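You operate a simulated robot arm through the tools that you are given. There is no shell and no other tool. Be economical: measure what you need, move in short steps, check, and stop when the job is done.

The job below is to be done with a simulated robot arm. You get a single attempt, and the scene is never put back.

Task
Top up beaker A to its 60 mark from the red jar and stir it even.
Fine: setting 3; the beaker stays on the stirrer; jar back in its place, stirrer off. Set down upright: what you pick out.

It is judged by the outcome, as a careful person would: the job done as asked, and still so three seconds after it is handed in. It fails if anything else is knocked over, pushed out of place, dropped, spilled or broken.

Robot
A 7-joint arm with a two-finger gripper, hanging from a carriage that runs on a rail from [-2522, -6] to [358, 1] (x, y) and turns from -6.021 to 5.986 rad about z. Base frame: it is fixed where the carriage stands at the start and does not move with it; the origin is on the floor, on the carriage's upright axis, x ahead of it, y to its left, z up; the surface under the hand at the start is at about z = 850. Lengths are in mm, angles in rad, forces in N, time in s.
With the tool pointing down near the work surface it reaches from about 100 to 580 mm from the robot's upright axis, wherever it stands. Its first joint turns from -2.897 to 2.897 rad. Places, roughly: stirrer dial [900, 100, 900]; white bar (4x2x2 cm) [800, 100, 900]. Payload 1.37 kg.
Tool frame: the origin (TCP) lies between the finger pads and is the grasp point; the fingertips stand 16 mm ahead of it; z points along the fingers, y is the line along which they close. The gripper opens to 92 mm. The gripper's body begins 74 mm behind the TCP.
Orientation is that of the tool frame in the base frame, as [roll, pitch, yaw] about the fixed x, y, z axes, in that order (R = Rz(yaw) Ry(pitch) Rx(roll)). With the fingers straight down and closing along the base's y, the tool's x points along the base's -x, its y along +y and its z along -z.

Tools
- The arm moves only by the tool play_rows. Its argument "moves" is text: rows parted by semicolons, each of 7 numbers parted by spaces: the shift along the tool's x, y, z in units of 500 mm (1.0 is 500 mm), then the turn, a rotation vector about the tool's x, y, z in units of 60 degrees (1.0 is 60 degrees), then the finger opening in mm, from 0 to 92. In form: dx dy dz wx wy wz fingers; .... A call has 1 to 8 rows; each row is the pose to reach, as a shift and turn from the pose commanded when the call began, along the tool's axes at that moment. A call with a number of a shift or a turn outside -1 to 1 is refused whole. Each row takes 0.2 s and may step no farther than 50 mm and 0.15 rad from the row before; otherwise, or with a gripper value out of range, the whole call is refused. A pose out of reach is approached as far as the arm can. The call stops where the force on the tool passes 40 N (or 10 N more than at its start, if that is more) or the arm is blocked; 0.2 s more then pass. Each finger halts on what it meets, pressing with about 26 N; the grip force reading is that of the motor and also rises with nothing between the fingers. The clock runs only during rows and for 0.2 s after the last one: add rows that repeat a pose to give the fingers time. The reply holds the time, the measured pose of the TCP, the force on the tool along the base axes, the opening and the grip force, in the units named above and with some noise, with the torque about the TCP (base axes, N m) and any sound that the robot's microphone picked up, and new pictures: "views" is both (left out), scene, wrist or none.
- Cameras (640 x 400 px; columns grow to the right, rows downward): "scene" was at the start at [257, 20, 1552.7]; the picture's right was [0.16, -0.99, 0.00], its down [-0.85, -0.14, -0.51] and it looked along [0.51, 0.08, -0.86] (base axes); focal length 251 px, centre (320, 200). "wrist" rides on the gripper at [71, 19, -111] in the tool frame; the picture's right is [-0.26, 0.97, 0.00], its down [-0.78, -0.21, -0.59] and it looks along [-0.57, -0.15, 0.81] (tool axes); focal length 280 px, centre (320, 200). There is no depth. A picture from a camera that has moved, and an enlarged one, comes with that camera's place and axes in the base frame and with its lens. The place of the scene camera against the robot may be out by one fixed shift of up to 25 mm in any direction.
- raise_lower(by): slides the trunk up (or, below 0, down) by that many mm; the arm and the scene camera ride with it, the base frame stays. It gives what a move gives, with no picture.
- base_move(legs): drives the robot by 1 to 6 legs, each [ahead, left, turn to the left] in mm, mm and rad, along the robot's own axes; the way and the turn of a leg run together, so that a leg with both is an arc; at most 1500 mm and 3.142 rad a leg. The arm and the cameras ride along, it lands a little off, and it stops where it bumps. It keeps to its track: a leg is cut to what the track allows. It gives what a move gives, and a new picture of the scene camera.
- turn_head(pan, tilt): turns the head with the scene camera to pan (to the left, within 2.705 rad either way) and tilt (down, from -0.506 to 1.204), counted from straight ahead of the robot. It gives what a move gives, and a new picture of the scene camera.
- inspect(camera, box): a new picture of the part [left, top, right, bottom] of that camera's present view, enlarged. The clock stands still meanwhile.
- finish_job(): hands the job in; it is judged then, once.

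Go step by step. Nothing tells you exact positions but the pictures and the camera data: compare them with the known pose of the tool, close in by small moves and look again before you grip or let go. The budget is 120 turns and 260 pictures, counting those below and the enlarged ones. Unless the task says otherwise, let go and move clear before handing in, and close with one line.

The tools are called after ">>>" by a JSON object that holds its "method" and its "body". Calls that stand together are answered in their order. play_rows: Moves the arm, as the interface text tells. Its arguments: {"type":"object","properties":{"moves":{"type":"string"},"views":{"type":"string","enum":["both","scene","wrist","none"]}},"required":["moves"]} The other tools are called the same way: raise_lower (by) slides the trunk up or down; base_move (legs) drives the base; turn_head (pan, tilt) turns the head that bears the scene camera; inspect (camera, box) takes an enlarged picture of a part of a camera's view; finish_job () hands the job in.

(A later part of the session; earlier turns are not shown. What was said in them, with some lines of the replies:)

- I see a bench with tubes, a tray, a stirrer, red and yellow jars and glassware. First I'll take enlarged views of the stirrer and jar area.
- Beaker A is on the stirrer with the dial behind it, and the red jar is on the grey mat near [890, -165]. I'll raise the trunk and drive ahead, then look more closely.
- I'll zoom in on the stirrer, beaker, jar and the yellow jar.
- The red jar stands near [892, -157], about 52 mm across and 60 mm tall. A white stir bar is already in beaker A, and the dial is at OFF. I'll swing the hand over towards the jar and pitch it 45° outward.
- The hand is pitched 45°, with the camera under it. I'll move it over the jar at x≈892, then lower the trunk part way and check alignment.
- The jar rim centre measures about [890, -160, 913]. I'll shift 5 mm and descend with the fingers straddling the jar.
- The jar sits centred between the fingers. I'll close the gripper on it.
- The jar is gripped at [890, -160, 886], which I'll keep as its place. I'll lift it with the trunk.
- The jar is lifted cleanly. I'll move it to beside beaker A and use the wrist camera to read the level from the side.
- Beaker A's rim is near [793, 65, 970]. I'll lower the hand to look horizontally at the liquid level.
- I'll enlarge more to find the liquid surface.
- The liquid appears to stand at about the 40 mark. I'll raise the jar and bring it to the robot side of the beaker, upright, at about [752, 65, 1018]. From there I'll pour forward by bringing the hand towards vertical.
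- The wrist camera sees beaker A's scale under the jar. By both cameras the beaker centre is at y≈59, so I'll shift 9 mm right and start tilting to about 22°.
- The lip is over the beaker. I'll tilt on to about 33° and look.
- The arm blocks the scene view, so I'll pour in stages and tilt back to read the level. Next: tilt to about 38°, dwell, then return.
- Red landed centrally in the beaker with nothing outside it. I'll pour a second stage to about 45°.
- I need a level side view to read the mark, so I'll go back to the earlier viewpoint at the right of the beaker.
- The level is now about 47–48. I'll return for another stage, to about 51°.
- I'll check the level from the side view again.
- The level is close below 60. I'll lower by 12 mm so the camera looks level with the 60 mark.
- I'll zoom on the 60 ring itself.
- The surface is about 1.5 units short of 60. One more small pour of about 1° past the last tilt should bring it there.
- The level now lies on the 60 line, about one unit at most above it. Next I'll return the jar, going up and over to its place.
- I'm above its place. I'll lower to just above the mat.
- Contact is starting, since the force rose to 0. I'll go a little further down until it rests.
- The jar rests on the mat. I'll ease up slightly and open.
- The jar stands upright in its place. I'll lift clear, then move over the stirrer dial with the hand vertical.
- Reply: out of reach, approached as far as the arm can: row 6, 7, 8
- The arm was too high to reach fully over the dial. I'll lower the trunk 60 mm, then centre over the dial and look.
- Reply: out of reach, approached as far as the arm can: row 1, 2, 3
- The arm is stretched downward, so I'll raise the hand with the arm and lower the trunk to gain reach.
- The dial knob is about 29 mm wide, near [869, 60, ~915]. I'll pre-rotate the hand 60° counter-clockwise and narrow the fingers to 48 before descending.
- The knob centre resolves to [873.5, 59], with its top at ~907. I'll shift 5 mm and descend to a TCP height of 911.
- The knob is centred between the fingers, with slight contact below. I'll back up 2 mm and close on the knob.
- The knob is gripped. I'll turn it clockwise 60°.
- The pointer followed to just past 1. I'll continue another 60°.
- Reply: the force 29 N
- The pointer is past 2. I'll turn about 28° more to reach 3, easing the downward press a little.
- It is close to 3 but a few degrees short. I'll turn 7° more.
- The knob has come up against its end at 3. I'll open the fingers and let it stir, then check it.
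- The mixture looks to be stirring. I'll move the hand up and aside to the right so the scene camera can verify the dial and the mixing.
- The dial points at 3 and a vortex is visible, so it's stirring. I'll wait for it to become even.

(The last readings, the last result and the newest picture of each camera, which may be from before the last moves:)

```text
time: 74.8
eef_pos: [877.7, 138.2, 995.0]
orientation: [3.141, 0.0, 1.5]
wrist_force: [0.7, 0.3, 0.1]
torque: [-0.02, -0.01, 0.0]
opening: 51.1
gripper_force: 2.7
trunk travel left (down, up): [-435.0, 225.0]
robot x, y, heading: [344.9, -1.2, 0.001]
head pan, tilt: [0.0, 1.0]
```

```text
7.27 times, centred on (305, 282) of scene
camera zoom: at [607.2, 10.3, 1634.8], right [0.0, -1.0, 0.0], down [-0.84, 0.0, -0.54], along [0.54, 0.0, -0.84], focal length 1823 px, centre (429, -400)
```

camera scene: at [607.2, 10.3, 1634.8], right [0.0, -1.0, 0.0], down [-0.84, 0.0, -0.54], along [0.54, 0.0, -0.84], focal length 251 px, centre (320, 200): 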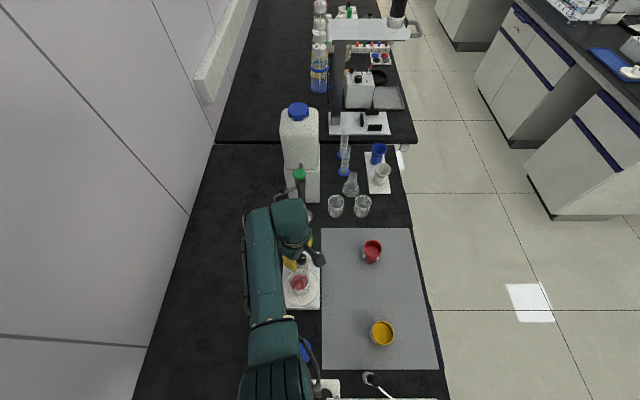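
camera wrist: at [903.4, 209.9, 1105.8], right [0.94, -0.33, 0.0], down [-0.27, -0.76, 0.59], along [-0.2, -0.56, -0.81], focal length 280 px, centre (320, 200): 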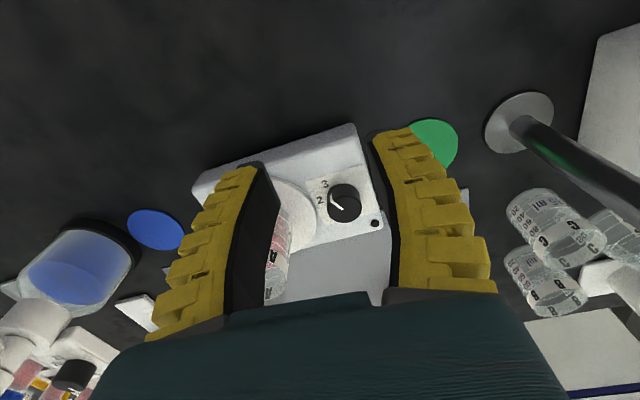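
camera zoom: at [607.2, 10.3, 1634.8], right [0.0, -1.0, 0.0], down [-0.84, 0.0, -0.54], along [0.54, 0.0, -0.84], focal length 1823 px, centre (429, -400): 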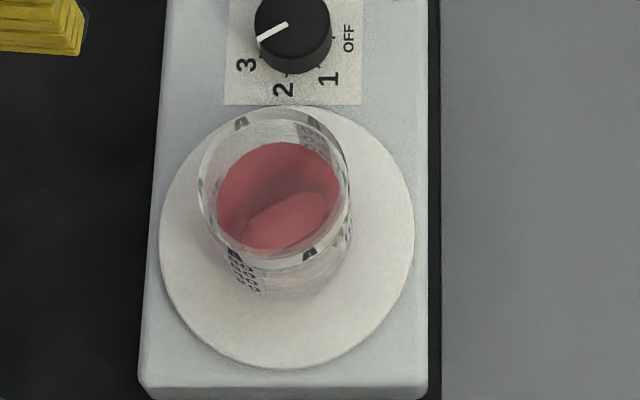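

The colour already looks even. I'll wait a few seconds more and compare.

>>> {"method": "play_rows", "body": {"moves": "0 0 0 0 0 0 48; 0 0 0 0 0 0 48; 0 0 0 0 0 0 48; 0 0 0 0 0 0 48; 0 0 0 0 0 0 48; 0 0 0 0 0 0 48; 0 0 0 0 0 0 48; 0 0 0 0 0 0 48", "views": "none"}}

>>> {"method": "play_rows", "body": {"moves": "0 0 0 0 0 0 48; 0 0 0 0 0 0 48; 0 0 0 0 0 0 48; 0 0 0 0 0 0 48; 0 0 0 0 0 0 48; 0 0 0 0 0 0 48; 0 0 0 0 0 0 48; 0 0 0 0 0 0 48", "views": "none"}}

>>> {"method": "play_rows", "body": {"moves": "0 0 0 0 0 0 48; 0 0 0 0 0 0 48; 0 0 0 0 0 0 48; 0 0 0 0 0 0 48; 0 0 0 0 0 0 48; 0 0 0 0 0 0 48; 0 0 0 0 0 0 48", "views": "none"}}

>>> {"method": "inspect", "body": {"camera": "scene", "box": [280, 255, 330, 310]}}

```text
time: 76.6
eef_pos: [878.7, 137.9, 995.5]
orientation: [-3.141, 0.0, 1.5]
wrist_force: [-1.1, -0.7, -0.5]
torque: [0.02, 0.0, 0.0]
opening: 51.0
gripper_force: 2.0
trunk travel left (down, up): [-435.0, 225.0]
robot x, y, heading: [349.4, -0.7, -0.003]
head pan, tilt: [0.0, 1.0]
```

```text
time: 78.4
eef_pos: [878.4, 140.0, 993.7]
orientation: [3.141, 0.0, 1.499]
wrist_force: [-0.3, -0.3, -0.7]
torque: [-0.01, -0.03, -0.02]
opening: 50.8
gripper_force: 2.0
trunk travel left (down, up): [-435.0, 225.0]
robot x, y, heading: [345.4, 1.7, -0.001]
head pan, tilt: [0.0, 1.0]
```

```text
time: 80.0
eef_pos: [878.1, 139.1, 994.1]
orientation: [-3.141, 0.0, 1.499]
wrist_force: [-0.8, 0.5, 0.3]
torque: [-0.03, -0.01, 0.0]
opening: 50.9
gripper_force: 2.0
trunk travel left (down, up): [-435.0, 225.0]
robot x, y, heading: [348.4, 1.4, 0.004]
head pan, tilt: [0.0, 1.0]
```

```text
7.27 times, centred on (305, 282) of scene
camera zoom: at [607.2, 10.3, 1634.8], right [0.0, -1.0, 0.0], down [-0.84, 0.0, -0.54], along [0.54, 0.0, -0.84], focal length 1823 px, centre (429, -400)
```

zoom: 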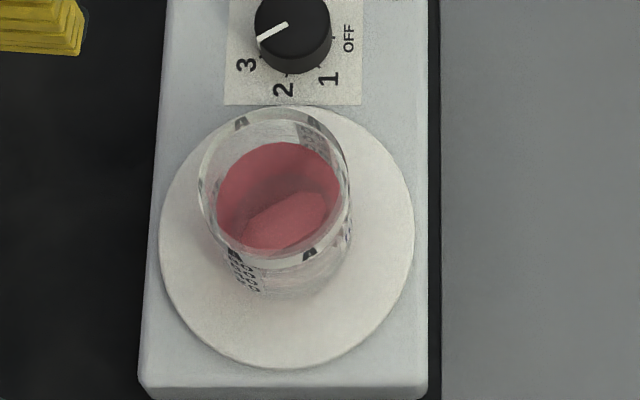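

The mixture is even. Now I'll turn the stirrer off, starting by going back over the knob and gripping it.

>>> {"method": "play_rows", "body": {"moves": "-0.08 0 0 0 0 0 48; -0.16 0 0 0 0 0 48; -0.16 0 0.08 0 0 0 48; -0.16 0 0.16 0 0 0 48; -0.16 0 0.161 0 0 0 34; -0.16 0 0.161 0 0 0 18; -0.16 0 0.161 0 0 0 18; -0.16 0 0.161 0 0 0 18", "views": "wrist"}}

```text
time: 81.8
eef_pos: [871.5, 58.1, 913.7]
orientation: [-3.139, 0.001, 1.498]
wrist_force: [-7.0, -4.1, 6.2]
torque: [-0.33, 0.04, 0.04]
opening: 23.2
gripper_force: 28.1
trunk travel left (down, up): [-435.0, 225.0]
robot x, y, heading: [345.9, -1.9, 0.006]
head pan, tilt: [0.0, 1.0]
camera wrist: at [897.7, 128.1, 1025.0], right [0.94, -0.33, 0.0], down [-0.27, -0.76, 0.59], along [-0.2, -0.56, -0.81], focal length 280 px, centre (320, 200)
```

wrist: 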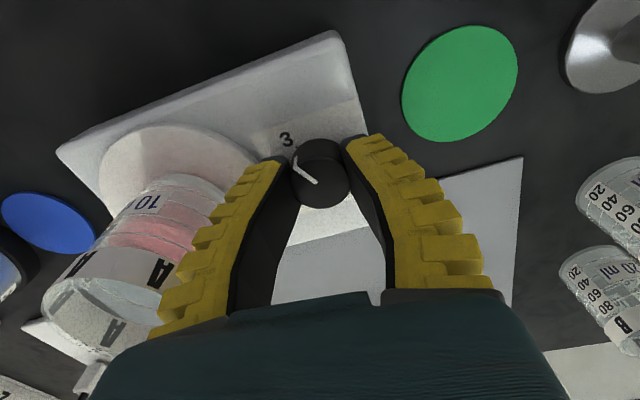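

The knob is gripped. I'll turn it counter-clockwise, 60° twice.

>>> {"method": "play_rows", "body": {"moves": "0 0 -0.002 0 0 -0.125 18; 0 0 -0.002 0 0 -0.25 18; 0 0 -0.002 0 0 -0.375 18; 0 0 -0.002 0 0 -0.5 18; 0 0 -0.002 0 0 -0.625 18; 0 0 -0.002 0 0 -0.75 18; 0 0 -0.002 0 0 -0.875 18; 0 0 -0.002 0 0 -1.0 18", "views": "none"}}

>>> {"method": "play_rows", "body": {"moves": "0 0 0 0 0 -0.125 18; 0 0 0 0 0 -0.25 18; 0 0 0 0 0 -0.375 18; 0 0 0 0 0 -0.5 18; 0 0 0 0 0 -0.625 18; 0 0 0 0 0 -0.75 18; 0 0 0 0 0 -0.875 18; 0 0 0 0 0 -1.0 18", "views": "wrist"}}

```text
time: 83.6
eef_pos: [870.9, 57.8, 916.7]
orientation: [-3.141, 0.001, 2.549]
wrist_force: [6.3, -7.1, -16.7]
torque: [-0.11, -0.18, 0.0]
opening: 18.9
gripper_force: 28.1
trunk travel left (down, up): [-435.0, 225.0]
robot x, y, heading: [347.8, -0.5, 0.001]
head pan, tilt: [0.0, 1.0]
```

```text
time: 85.4
eef_pos: [872.1, 57.7, 916.2]
orientation: [-3.139, -0.001, -2.688]
wrist_force: [-12.1, -7.9, 19.1]
torque: [-0.15, 0.16, 0.0]
opening: 20.8
gripper_force: 28.0
trunk travel left (down, up): [-435.0, 225.0]
robot x, y, heading: [345.1, 1.8, -0.001]
head pan, tilt: [0.0, 1.0]
camera wrist: at [800.7, 44.5, 1028.3], right [-0.19, 0.98, 0.0], down [0.79, 0.15, 0.59], along [0.58, 0.11, -0.81], focal length 280 px, centre (320, 200)
```

wrist: 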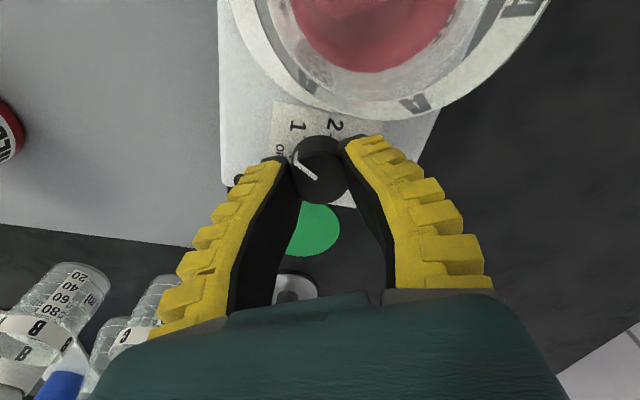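

The pointer is between OFF and 1. I'll turn about 31° more.

>>> {"method": "play_rows", "body": {"moves": "0 0 0 0 0 -0.13 18; 0 0 0 0 0 -0.26 18; 0 0 0 0 0 -0.39 18; 0 0 0 0 0 -0.52 18; 0 0 0 0 0 -0.52 18", "views": "none"}}

>>> {"method": "inspect", "body": {"camera": "wrist", "box": [230, 90, 390, 220]}}

```text
time: 86.6
eef_pos: [872.6, 56.4, 915.9]
orientation: [3.141, -0.003, -2.144]
wrist_force: [-13.0, -7.3, 22.7]
torque: [-0.09, 0.11, -0.01]
opening: 21.0
gripper_force: 27.6
trunk travel left (down, up): [-435.0, 225.0]
robot x, y, heading: [346.3, 2.0, 0.0]
head pan, tilt: [0.0, 1.0]
```

```text
3.08 times, centred on (310, 155) of wrist
camera zoom: at [818.5, 9.2, 1027.9], right [-0.67, 0.74, 0.0], down [0.6, 0.54, 0.59], along [0.44, 0.39, -0.81], focal length 863 px, centre (351, 338)
```

zoom: 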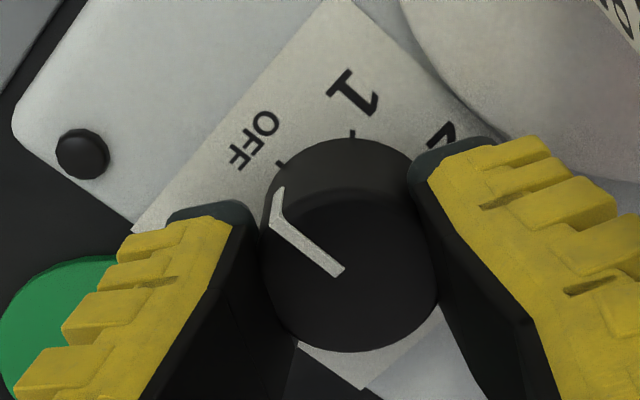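

The pointer is at OFF. I'll release and lift clear, then verify.

>>> {"method": "play_rows", "body": {"moves": "0 0 0 0 0 0 34; 0 0 0 0 0 0 48; 0 0 0 0 0 0 48; 0 0 -0.06 0 0 0 48; 0 0 -0.14 0 0 0 48; 0 0 -0.22 0 0 0 48; 0.06 0 -0.22 0 0 0 48; 0.14 0 -0.22 0 0 0 48", "views": "wrist"}}

>>> {"method": "inspect", "body": {"camera": "scene", "box": [280, 240, 340, 310]}}

```text
time: 88.4
eef_pos: [831.1, 0.5, 1028.3]
orientation: [-3.141, 0.0, -2.146]
wrist_force: [0.8, 0.9, 0.4]
torque: [-0.04, 0.0, 0.02]
opening: 51.1
gripper_force: 2.2
trunk travel left (down, up): [-435.0, 225.0]
robot x, y, heading: [346.9, 2.5, 0.004]
head pan, tilt: [0.0, 1.0]
camera wrist: at [778.0, -49.2, 1139.1], right [-0.67, 0.74, 0.0], down [0.6, 0.54, 0.59], along [0.44, 0.39, -0.81], focal length 280 px, centre (320, 200)
```

wrist: 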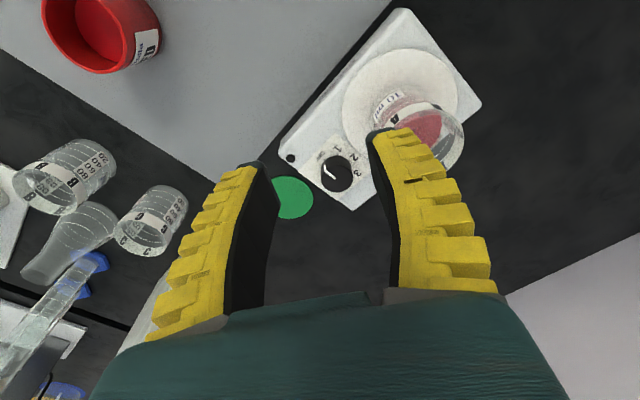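

```text
5.71 times, centred on (310, 275) of scene
camera zoom: at [607.2, 10.5, 1634.8], right [0.0, -1.0, 0.0], down [-0.84, 0.0, -0.54], along [0.54, 0.0, -0.84], focal length 1432 px, centre (377, -229)
```

zoom: 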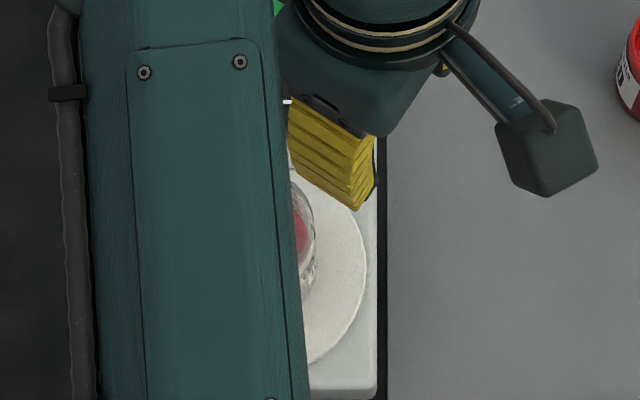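

I'll move further right for a clear view of the dial.

>>> {"method": "play_rows", "body": {"moves": "0.06 0 -0.05 0 0 0 48; 0.14 0 -0.08 0 0 0 48; 0.22 0 -0.08 0 0 0 48; 0.3 0 -0.08 0 0 0 48; 0.3 0 -0.08 0 0 0 48"}}

>>> {"method": "inspect", "body": {"camera": "scene", "box": [280, 240, 340, 310]}}

>>> {"method": "inspect", "body": {"camera": "scene", "box": [270, 220, 430, 360]}}

```text
time: 89.6
eef_pos: [752.7, -126.3, 1066.6]
orientation: [-3.14, 0.0, -2.146]
wrist_force: [-0.5, 0.5, -0.1]
torque: [0.01, 0.02, -0.02]
opening: 51.1
gripper_force: 2.1
trunk travel left (down, up): [-435.0, 225.0]
robot x, y, heading: [349.0, -1.5, 0.003]
head pan, tilt: [0.0, 1.0]
camera scene: at [607.2, 10.3, 1634.8], right [0.0, -1.0, 0.0], down [-0.84, 0.0, -0.54], along [0.54, 0.0, -0.84], focal length 251 px, centre (320, 200)
camera wrist: at [698.0, -174.4, 1178.8], right [-0.67, 0.74, 0.0], down [0.6, 0.54, 0.59], along [0.44, 0.39, -0.81], focal length 280 px, centre (320, 200)
```

scene: 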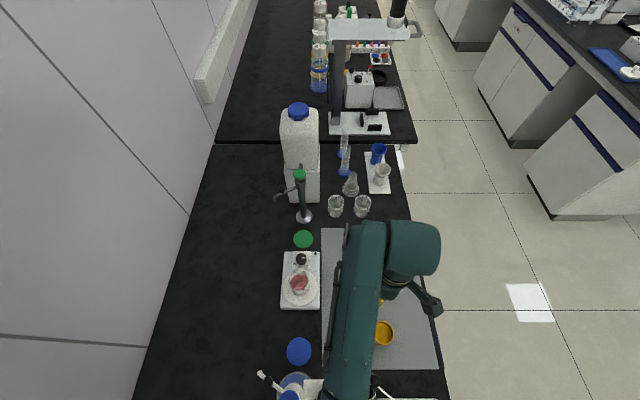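
wrist: 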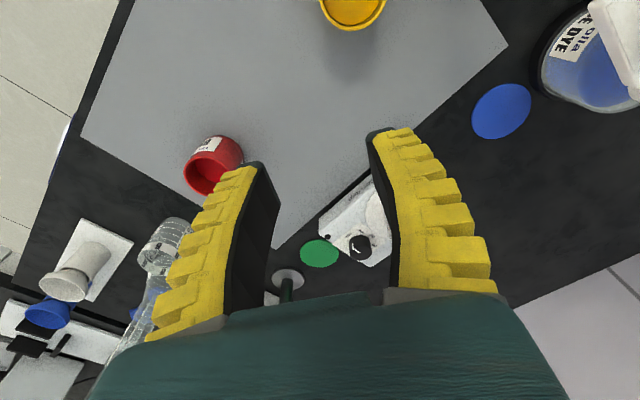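

```text
5.71 times, centred on (310, 275) of scene
camera zoom: at [607.2, 10.3, 1634.8], right [0.0, -1.0, 0.0], down [-0.84, 0.0, -0.54], along [0.54, 0.0, -0.84], focal length 1432 px, centre (377, -229)
```

zoom: 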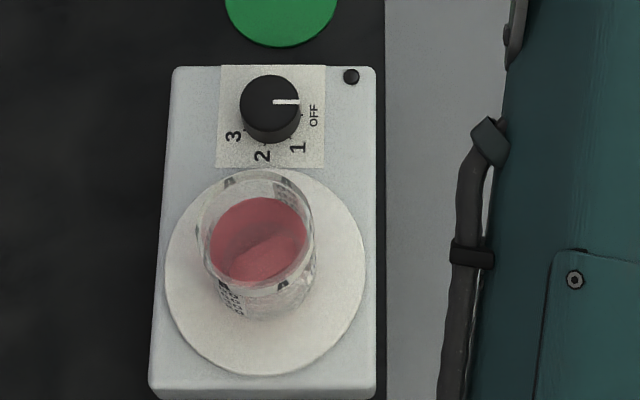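

```text
2.86 times, centred on (350, 290) of scene
camera zoom: at [607.2, 10.3, 1634.8], right [0.0, -1.0, 0.0], down [-0.84, 0.0, -0.54], along [0.54, 0.0, -0.84], focal length 716 px, centre (234, -57)
```

zoom: 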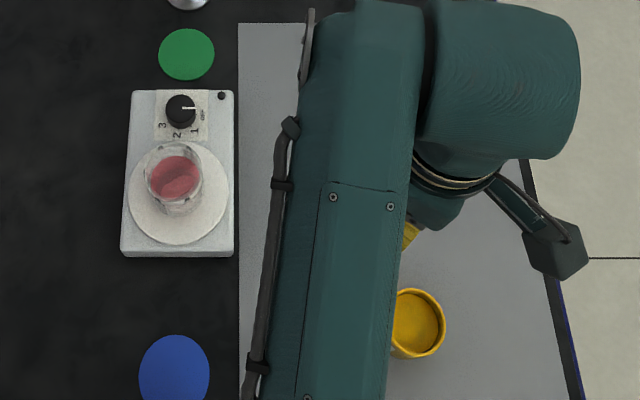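

Everything checks out. The dial is back at OFF, beaker A holds an even mixture at the 60 mark on the stirrer, the red jar stands upright in its place, and the hand is clear.

>>> {"method": "finish_job", "body": {}}

```text
The job is handed in.
```

Beaker A was topped up from the red jar to its 60 mark (by eye within about one unit above it) and stirred even at setting 3. The beaker stayed on the stirrer, the stirrer is off, and the jar is upright in its place, with no spills seen.
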